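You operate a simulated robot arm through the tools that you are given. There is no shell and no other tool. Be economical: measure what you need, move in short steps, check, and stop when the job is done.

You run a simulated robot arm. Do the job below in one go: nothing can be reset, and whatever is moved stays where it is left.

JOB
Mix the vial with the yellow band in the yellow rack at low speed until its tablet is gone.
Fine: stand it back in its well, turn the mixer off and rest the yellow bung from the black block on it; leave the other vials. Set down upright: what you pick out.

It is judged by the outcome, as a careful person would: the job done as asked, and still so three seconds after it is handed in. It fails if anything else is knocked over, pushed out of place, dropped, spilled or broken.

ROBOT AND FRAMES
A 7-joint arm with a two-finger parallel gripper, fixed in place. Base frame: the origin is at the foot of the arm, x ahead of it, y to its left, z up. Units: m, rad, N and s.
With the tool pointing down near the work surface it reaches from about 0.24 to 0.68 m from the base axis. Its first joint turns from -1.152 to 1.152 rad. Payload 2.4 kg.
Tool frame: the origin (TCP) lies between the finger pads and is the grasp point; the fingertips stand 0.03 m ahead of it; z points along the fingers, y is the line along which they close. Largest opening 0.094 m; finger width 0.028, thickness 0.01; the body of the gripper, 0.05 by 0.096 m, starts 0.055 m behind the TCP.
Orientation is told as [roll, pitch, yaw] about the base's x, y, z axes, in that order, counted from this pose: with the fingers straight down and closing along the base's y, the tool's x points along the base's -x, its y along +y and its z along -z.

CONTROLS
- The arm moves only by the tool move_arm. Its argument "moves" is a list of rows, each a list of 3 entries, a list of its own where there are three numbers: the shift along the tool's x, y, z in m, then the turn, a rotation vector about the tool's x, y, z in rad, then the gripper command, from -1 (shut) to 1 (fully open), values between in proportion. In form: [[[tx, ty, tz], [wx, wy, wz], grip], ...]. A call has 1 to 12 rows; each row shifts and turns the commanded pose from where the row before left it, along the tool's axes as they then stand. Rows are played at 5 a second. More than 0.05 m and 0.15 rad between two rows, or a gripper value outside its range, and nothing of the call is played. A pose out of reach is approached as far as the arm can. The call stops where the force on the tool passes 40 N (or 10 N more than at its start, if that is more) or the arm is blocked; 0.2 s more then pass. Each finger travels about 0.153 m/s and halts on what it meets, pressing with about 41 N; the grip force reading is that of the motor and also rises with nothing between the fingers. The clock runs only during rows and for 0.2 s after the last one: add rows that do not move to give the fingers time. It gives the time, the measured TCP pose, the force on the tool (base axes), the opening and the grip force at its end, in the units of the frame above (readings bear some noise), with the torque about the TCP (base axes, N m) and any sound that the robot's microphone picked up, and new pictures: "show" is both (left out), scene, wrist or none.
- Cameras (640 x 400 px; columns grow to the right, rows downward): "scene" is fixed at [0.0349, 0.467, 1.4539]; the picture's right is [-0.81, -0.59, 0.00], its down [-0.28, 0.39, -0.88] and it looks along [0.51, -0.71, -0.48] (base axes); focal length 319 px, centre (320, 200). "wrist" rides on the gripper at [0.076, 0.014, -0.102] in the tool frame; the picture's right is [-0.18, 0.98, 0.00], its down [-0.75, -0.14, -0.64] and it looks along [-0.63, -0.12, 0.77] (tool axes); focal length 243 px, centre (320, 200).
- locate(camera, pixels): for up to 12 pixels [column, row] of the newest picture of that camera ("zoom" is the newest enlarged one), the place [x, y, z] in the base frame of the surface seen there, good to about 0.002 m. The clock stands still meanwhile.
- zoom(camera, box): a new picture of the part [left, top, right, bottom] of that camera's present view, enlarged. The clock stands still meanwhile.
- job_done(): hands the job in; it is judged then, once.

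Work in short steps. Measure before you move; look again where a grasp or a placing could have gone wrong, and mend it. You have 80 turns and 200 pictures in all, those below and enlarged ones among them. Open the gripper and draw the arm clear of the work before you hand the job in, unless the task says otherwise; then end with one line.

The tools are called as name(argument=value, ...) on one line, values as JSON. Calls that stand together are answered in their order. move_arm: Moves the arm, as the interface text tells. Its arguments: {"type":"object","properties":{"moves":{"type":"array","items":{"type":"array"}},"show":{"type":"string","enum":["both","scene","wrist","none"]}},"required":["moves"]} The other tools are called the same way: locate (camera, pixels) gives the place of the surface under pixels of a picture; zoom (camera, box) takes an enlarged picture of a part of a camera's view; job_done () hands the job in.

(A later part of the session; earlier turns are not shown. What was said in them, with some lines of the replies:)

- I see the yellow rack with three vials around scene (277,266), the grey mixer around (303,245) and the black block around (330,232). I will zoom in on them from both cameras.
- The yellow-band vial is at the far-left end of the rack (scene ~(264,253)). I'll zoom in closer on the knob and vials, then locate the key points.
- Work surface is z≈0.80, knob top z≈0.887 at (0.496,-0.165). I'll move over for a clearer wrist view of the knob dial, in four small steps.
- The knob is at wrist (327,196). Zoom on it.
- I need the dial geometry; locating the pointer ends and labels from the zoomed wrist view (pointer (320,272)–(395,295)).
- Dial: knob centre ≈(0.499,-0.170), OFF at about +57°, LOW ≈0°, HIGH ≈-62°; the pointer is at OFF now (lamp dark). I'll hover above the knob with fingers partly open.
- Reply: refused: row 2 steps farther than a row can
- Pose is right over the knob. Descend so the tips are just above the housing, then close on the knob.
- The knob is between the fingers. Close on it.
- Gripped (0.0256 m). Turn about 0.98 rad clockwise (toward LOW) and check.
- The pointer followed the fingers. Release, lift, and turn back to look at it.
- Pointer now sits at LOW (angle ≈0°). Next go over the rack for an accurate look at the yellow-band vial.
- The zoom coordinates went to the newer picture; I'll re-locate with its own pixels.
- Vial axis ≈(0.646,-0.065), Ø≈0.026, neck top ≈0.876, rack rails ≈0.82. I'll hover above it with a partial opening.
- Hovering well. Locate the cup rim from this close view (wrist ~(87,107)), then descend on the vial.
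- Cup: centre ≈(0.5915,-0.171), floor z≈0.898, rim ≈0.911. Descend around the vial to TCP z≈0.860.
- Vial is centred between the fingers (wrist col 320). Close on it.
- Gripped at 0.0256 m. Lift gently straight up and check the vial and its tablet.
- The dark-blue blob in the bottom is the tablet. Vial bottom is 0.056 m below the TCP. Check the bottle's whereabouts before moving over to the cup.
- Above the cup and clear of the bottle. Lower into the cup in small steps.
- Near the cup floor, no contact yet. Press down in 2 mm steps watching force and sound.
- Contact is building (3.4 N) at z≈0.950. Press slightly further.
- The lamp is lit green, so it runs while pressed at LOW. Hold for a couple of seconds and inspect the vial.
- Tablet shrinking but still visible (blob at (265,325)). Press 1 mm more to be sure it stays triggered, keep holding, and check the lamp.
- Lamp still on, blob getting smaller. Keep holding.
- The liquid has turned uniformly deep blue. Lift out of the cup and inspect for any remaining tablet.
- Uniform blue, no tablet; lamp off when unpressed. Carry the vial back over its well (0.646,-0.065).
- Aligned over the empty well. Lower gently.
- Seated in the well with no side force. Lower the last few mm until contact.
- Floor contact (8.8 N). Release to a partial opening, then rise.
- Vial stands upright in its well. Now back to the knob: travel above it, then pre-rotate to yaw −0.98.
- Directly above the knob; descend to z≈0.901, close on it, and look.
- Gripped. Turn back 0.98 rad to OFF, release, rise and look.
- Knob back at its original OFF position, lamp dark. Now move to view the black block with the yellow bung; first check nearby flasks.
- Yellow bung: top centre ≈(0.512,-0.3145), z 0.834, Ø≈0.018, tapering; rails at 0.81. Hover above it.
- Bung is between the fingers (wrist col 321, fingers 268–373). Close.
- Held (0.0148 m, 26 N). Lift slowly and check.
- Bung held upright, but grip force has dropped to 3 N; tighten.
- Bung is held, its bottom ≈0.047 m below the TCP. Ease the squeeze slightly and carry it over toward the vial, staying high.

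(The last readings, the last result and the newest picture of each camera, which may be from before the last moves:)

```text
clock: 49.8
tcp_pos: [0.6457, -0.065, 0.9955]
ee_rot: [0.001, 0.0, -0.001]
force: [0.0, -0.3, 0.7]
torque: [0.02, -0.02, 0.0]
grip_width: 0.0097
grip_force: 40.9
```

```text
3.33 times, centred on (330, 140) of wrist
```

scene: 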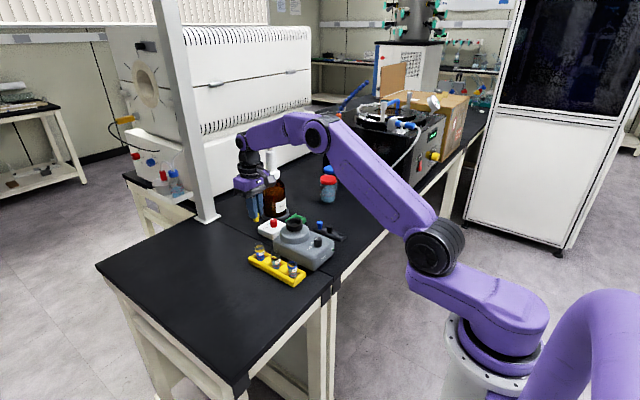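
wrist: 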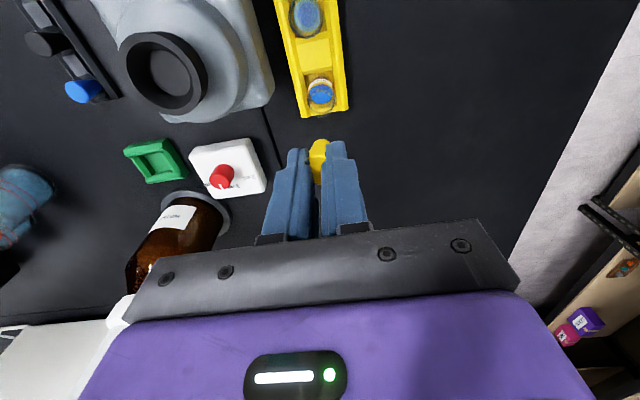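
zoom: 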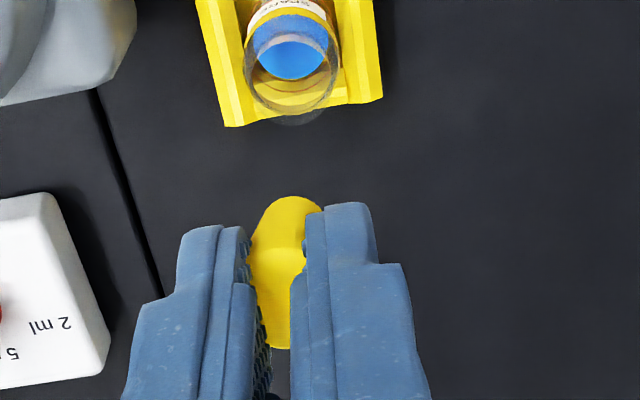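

Zoom closer in to verify the bung's centre and the vial's rim position.

locate(camera="zoom", pixels=[[290, 205], [265, 220], [252, 240], [275, 260], [300, 300], [270, 340], [253, 30], [327, 30], [290, 18], [290, 110], [315, 203], [285, 75]])

zoom(camera="scene", box=[246, 207, 266, 227])

zoom(camera="scene", box=[250, 238, 270, 262])

```text
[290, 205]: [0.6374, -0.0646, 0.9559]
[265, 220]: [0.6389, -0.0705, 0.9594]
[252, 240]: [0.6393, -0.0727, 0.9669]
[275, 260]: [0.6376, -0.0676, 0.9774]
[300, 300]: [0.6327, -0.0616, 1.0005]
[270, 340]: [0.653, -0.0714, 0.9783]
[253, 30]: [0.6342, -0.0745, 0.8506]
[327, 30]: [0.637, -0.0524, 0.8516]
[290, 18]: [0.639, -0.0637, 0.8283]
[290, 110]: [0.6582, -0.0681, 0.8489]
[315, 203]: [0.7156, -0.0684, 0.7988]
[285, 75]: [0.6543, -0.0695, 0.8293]
```

```text
16.00 times, centred on (256, 217) of scene
```

zoom: 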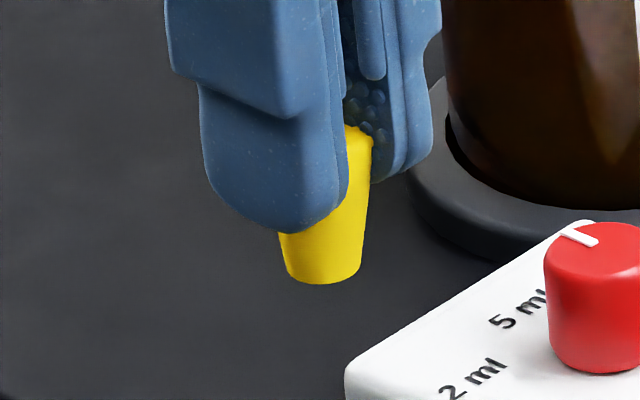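

```text
16.00 times, centred on (260, 250) of scene
```

zoom: 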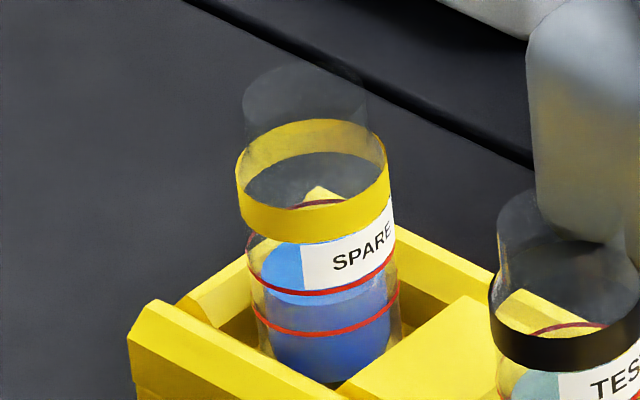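

Bung upright, centred within ~1.5 mm. Nudge +1 mm in x and lower to just above the neck, then look.

move_arm(moves=[[[-0.001, 0.0007, 0.02], [0, 0, 0], -0.85], [[0, 0, 0.025], [0, 0, 0], -0.85], [[0, 0, 0.015], [0, 0, 0], -0.85], [[0, 0, 0], [0, 0, 0], -0.85]], show="both")

zoom(camera="scene", box=[245, 225, 275, 260])

zoom(camera="wrist", box=[280, 90, 360, 190])

```text
clock: 50.8
tcp_pos: [0.647, -0.0644, 0.9369]
ee_rot: [0.0, 0.0, 0.0]
force: [-0.1, 0.8, 0.2]
torque: [-0.02, 0.01, 0.0]
grip_width: 0.0081
grip_force: 41.5
```

scene: 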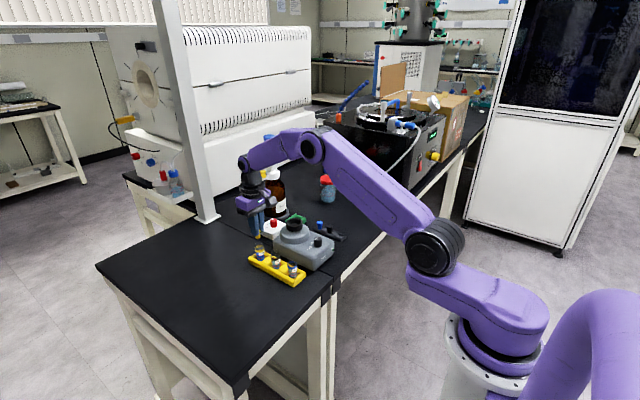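
wrist: 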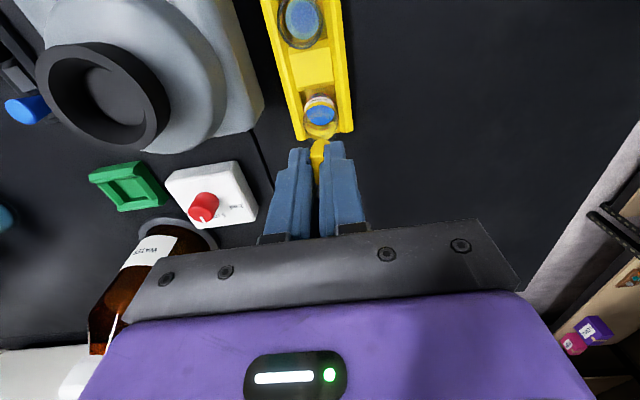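

```text
11.43 times, centred on (260, 242) of scene
```

zoom: 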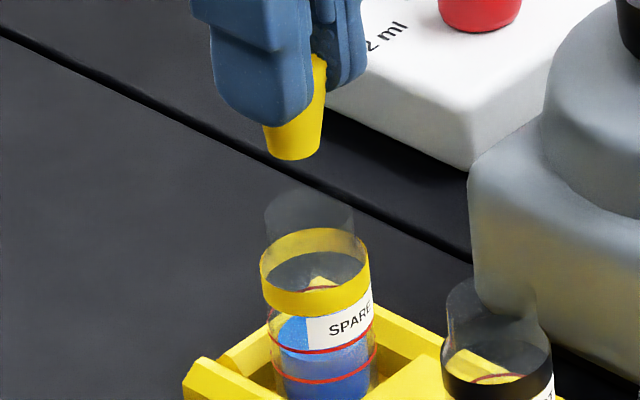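

```text
4.00 times, centred on (320, 140) of wrist
```

zoom: 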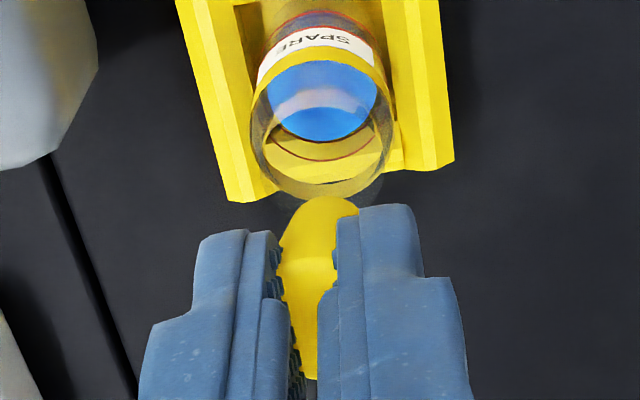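

The scene view hints the bung is ~2 mm off toward picture-left relative to the neck. Measure more exactly from the wrist zoom.

locate(camera="zoom", pixels=[[320, 200], [295, 212], [350, 206], [282, 240], [318, 230], [334, 235], [254, 105], [392, 105], [320, 50], [320, 190], [268, 75], [380, 75]])

zoom(camera="wrist", box=[300, 95, 350, 155])

zoom(camera="scene", box=[250, 228, 270, 252])

```text
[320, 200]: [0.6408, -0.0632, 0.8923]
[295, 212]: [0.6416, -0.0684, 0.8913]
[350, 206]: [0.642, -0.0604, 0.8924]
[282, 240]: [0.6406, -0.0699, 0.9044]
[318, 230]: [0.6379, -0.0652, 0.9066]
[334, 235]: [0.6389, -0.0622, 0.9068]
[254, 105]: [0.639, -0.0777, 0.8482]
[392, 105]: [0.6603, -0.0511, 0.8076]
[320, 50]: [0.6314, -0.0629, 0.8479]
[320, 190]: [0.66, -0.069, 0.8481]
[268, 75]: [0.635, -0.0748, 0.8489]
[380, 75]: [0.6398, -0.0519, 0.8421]
```

```text
6.67 times, centred on (325, 125) of wrist
```

zoom: 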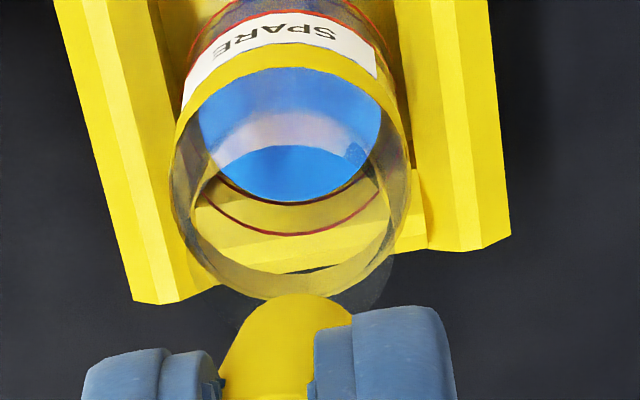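

```text
16.00 times, centred on (260, 240) of scene
```

zoom: 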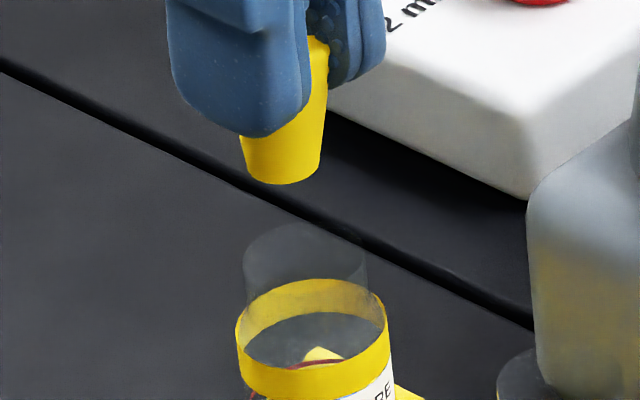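

Bung centre ≈(0.647,-0.063) vs vial (0.6463,-0.0647): shift −1.7 mm in y, −0.5 mm in x, and lower until near the neck mouth.

move_arm(moves=[[[0.0005, -0.0017, 0], [0, 0, 0], -0.85], [[0, 0, 0.01], [0, 0, 0], -0.85], [[0, 0, 0.006], [0, 0, 0], -0.85], [[0, 0, 0], [0, 0, 0], -0.85]], show="both")

zoom(camera="scene", box=[250, 228, 270, 252])

zoom(camera="wrist", box=[290, 95, 350, 175])

```text
clock: 51.8
tcp_pos: [0.6469, -0.0664, 0.921]
ee_rot: [-0.002, 0.001, 0.0]
force: [0.4, 0.3, 0.9]
torque: [0.0, -0.02, -0.06]
grip_width: 0.0117
grip_force: 40.1
```

scene: 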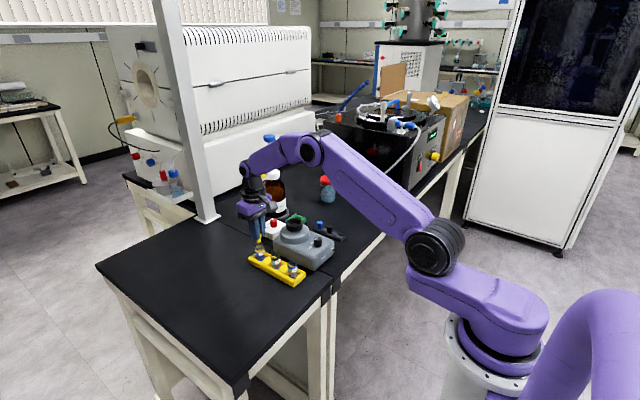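
wrist: 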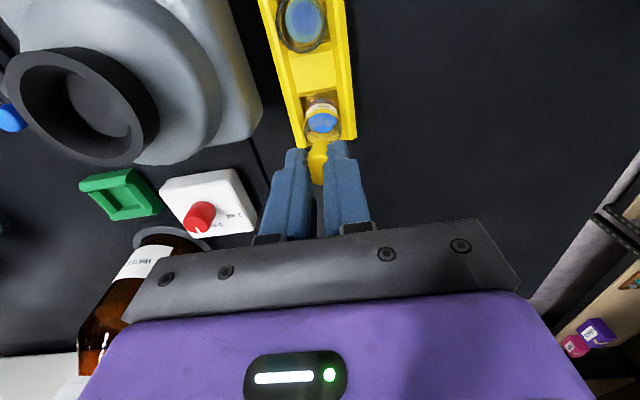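

```text
16.00 times, centred on (260, 240) of scene
```

zoom: 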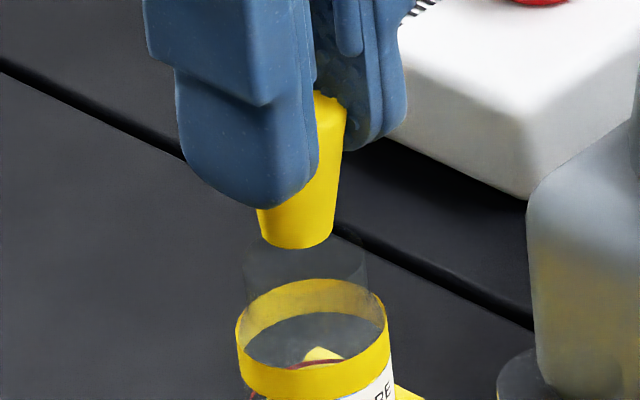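

```text
5.00 times, centred on (320, 135) of wrist
```

zoom: 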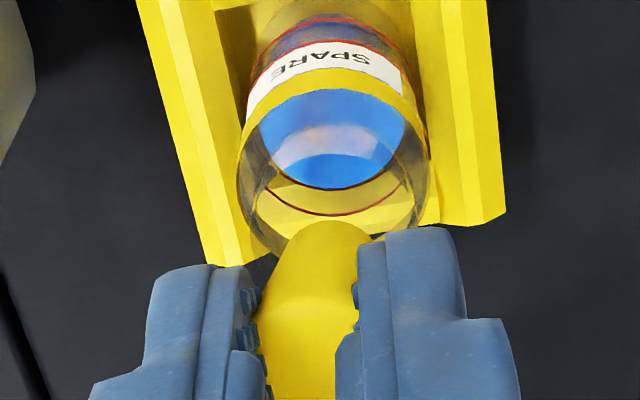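

locate(camera="zoom", pixels=[[320, 225], [285, 245], [360, 230], [270, 275], [258, 310], [320, 270], [242, 185], [422, 170], [325, 75], [330, 255], [340, 300], [350, 222]])

```text
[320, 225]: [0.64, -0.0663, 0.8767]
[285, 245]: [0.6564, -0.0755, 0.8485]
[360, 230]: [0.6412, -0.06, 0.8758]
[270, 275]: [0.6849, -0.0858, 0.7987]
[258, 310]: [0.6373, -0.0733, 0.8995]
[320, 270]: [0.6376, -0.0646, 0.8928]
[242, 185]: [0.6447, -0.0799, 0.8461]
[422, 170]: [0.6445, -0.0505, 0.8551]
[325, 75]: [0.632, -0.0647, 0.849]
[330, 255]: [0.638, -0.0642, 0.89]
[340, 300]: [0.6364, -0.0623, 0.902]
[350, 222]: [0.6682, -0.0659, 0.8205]
```

Bung and vial centres now agree to within ~1 mm; bung bottom z≈0.876. Lower in 2 mm steps watching force.

move_arm(moves=[[[0, 0, 0.002], [0, 0, 0], -0.85], [[0, 0, 0.002], [0, 0, 0], -0.85], [[0, 0, 0], [0, 0, 0], -0.85]], show="none")

zoom(camera="scene", box=[250, 228, 270, 252])

zoom(camera="wrist", box=[290, 95, 350, 175])

```text
clock: 52.6
tcp_pos: [0.6469, -0.0666, 0.9163]
ee_rot: [0.0, 0.0, 0.001]
force: [-0.3, 0.5, -0.2]
torque: [-0.01, 0.02, 0.01]
grip_width: 0.0096
grip_force: 41.0
```

```text
16.00 times, centred on (260, 240) of scene
```

zoom: 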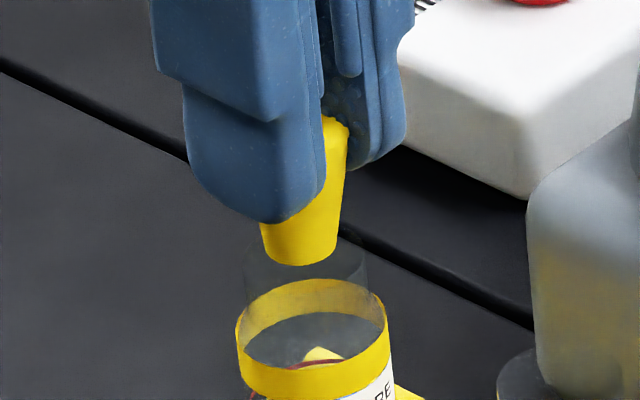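

```text
5.00 times, centred on (320, 135) of wrist
```

zoom: 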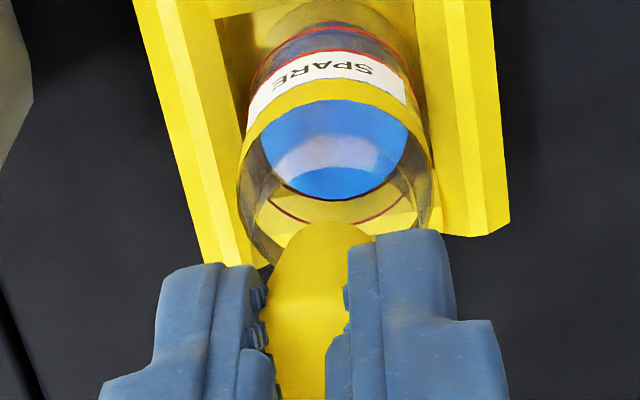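

No contact force; bung bottom is entering the neck mouth. Continue down.

move_arm(moves=[[[0, 0, 0.002], [0, 0, 0], -0.85], [[0, 0, 0.002], [0, 0, 0], -0.85], [[0, 0, 0.002], [0, 0, 0], -0.85], [[0, 0, 0], [0, 0, 0], -0.85]], show="none")

zoom(camera="scene", box=[250, 228, 270, 252])

zoom(camera="wrist", box=[290, 95, 350, 175])

```text
clock: 53.6
tcp_pos: [0.6469, -0.0668, 0.9114]
ee_rot: [0.0, 0.0, 0.0]
force: [0.8, 0.1, 0.1]
torque: [0.0, 0.0, -0.02]
grip_width: 0.0082
grip_force: 41.5
```

```text
16.00 times, centred on (260, 240) of scene
```

zoom: 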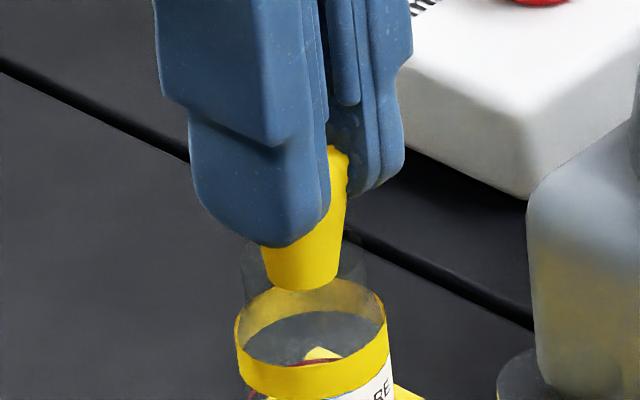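

```text
5.00 times, centred on (320, 135) of wrist
```

zoom: 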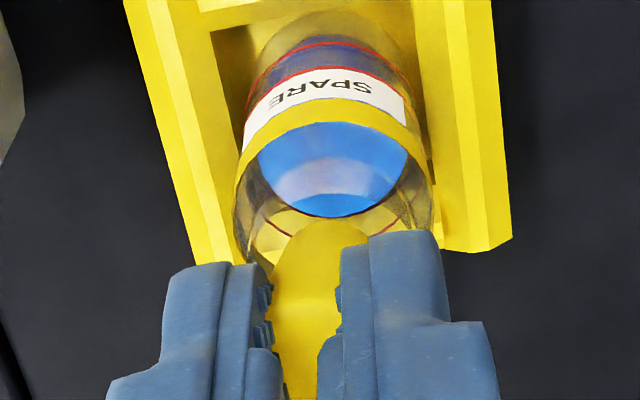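

Bung tip is inside the neck (margins ≈19/27 px either side). Down 3 mm more, watching the force.

move_arm(moves=[[[0, 0, 0.0015], [0, 0, 0], -0.85], [[0, 0, 0.0015], [0, 0, 0], -0.85], [[0, 0, 0], [0, 0, 0], -0.85]], show="none")

zoom(camera="scene", box=[250, 228, 270, 252])

```text
clock: 54.4
tcp_pos: [0.647, -0.0669, 0.9079]
ee_rot: [-0.001, -0.001, 0.0]
force: [-0.3, -0.2, 7.1]
torque: [-0.03, 0.02, 0.01]
grip_width: 0.0117
grip_force: 40.6
```

```text
16.00 times, centred on (260, 240) of scene
```

zoom: 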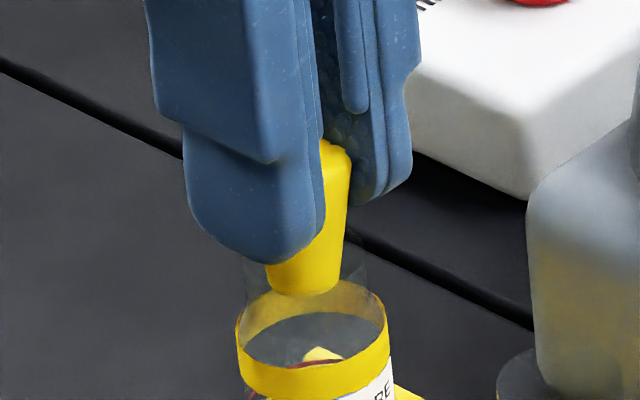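

Contact at 7 N: the bung is seating. Relax, open gradually, then look before rising.

move_arm(moves=[[[0, 0, -0.0005], [0, 0, 0], -0.75], [[0, 0, 0], [0, 0, 0], -0.6], [[0, 0, 0], [0, 0, 0], -0.4], [[0, 0, 0], [0, 0, 0], -0.1], [[0, 0, 0], [0, 0, 0], 0.0]], show="wrist")

zoom(camera="scene", box=[250, 228, 270, 252])

```text
clock: 55.6
tcp_pos: [0.6463, -0.0657, 0.908]
ee_rot: [0.0, 0.001, 0.0]
force: [0.4, 0.5, -0.2]
torque: [0.0, 0.03, -0.01]
grip_width: 0.0471
grip_force: 0.0
```

wrist: 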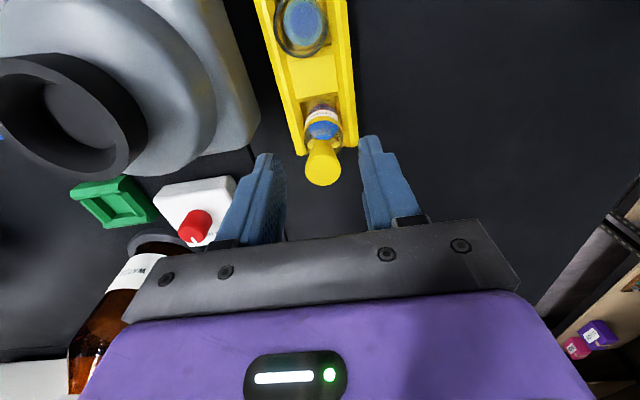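

```text
16.00 times, centred on (260, 240) of scene
```

zoom: 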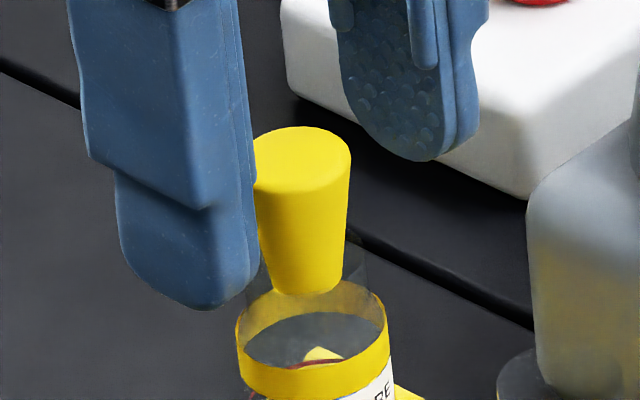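

The bung stands in the neck on its own. Rise straight up, then away, and check from all views.

move_arm(moves=[[[0, 0, -0.02], [0, 0, 0], 0.0], [[0, 0, -0.03], [0, 0, 0], 0.0], [[0, 0, -0.04], [0, 0, 0], 0.0], [[0.04, 0, -0.02], [0, 0, 0], 0.0], [[0.04, 0, 0], [0, 0, 0], 0.0], [[0.04, 0, 0], [0, 0, 0], 0.0], [[0, 0, 0], [0, 0, 0], 0.0]], show="both")

zoom(camera="scene", box=[240, 215, 350, 290])

zoom(camera="scene", box=[248, 228, 278, 268])

zoom(camera="wrist", box=[270, 80, 390, 220])

```text
clock: 57.2
tcp_pos: [0.5249, -0.0655, 1.0173]
ee_rot: [0.001, 0.0, 0.001]
force: [-0.2, -0.4, -0.1]
torque: [-0.05, -0.01, 0.01]
grip_width: 0.0466
grip_force: 0.1
```

scene: 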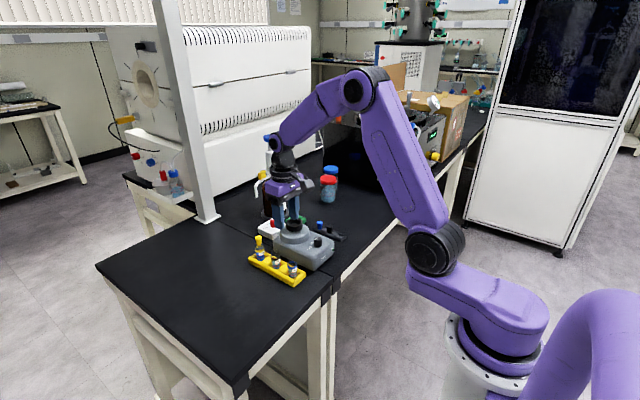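
wrist: 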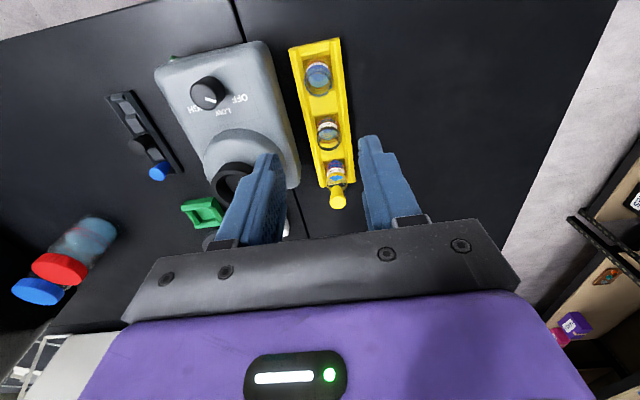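

```text
5.33 times, centred on (295, 252) of scene
```

zoom: 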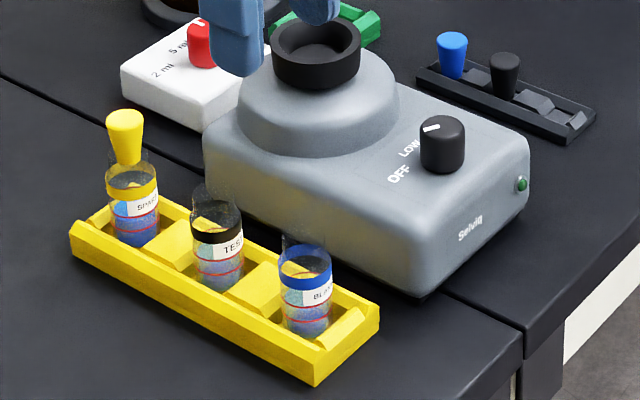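

```text
10.00 times, centred on (263, 248) of scene
```

zoom: 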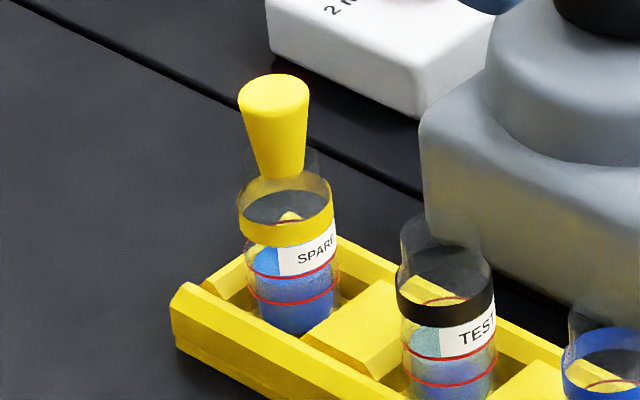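

```text
2.86 times, centred on (330, 150) of wrist
```

zoom: 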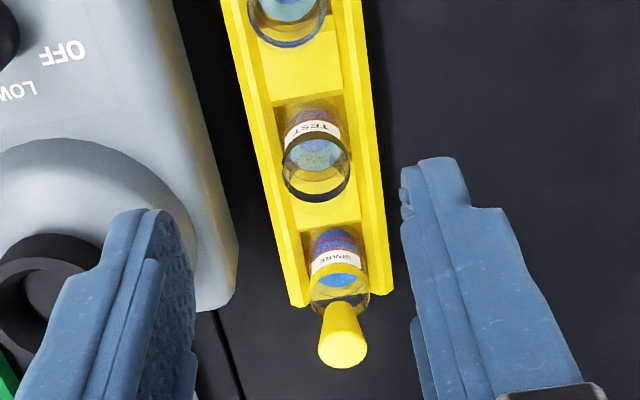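

The bung is standing in the neck. I'll draw the arm further clear, wait, and verify its position is steady and the knob at OFF.

locate(camera="wrist", pixels=[[339, 201], [333, 200], [344, 200], [338, 195], [339, 206]])

move_arm(moves=[[[0.04, 0, -0.02], [0, 0, 0], 0.5], [[0.04, 0, -0.02], [0, 0, 0], 1], [[0.03, 0, -0.02], [0, 0, 0], 1], [[0, 0, 0], [0, 0, 0], 1], [[0, 0, 0], [0, 0, 0], 1], [[0, 0, 0], [0, 0, 0], 1], [[0, 0, 0], [0, 0, 0], 1], [[0, 0, 0], [0, 0, 0], 1]], show="both")

zoom(camera="scene", box=[248, 228, 278, 268])

zoom(camera="scene", box=[240, 200, 360, 290])

```text
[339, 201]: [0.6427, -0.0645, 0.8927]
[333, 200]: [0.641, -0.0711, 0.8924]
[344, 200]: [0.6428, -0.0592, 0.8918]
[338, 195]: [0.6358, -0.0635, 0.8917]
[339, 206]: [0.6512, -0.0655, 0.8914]
```

```text
clock: 59.0
tcp_pos: [0.4158, -0.0648, 1.0773]
ee_rot: [0.0, 0.0, 0.001]
force: [0.4, -0.4, 0.7]
torque: [-0.01, 0.0, -0.02]
grip_width: 0.0939
grip_force: 0.1
```

scene: 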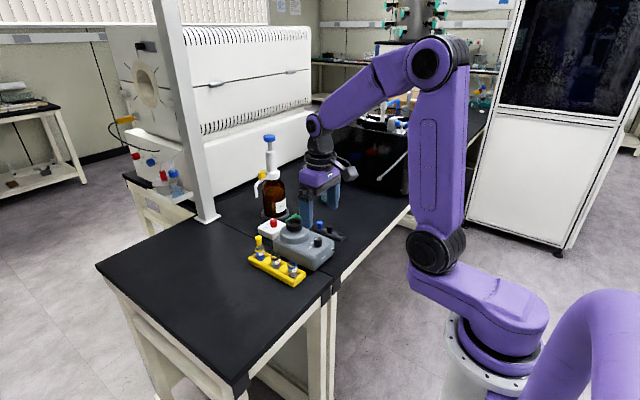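
wrist: 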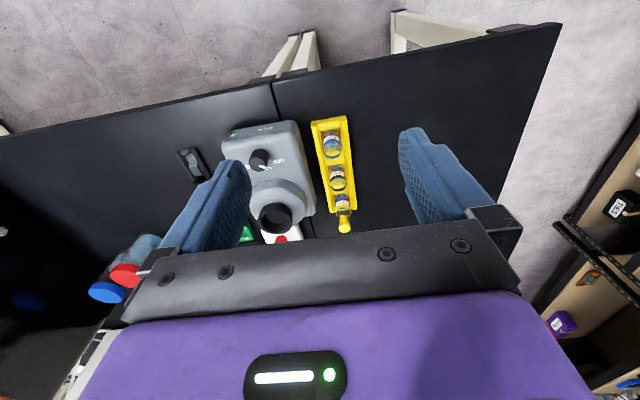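

```text
10.00 times, centred on (263, 248) of scene
```

zoom: 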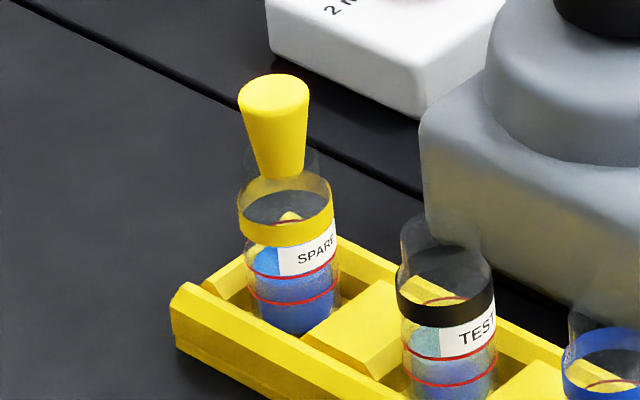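

```text
4.44 times, centred on (300, 245) of scene
```

zoom: 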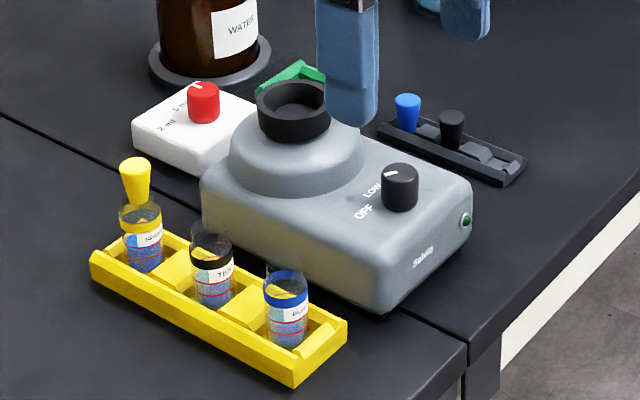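

Bung top centre is at (0.644,-0.065,0.892), within 2 mm of the vial axis, and has not moved between pictures. The knob is at OFF, the lamp is dark, and the other vials stand where they were, so I hand in.

job_done()

```text
The job is handed in.
```

I mixed the yellow-band vial at LOW until its tablet was gone and stood it back in its well with the yellow bung resting in its neck; the mixer is off and the other vials are untouched.
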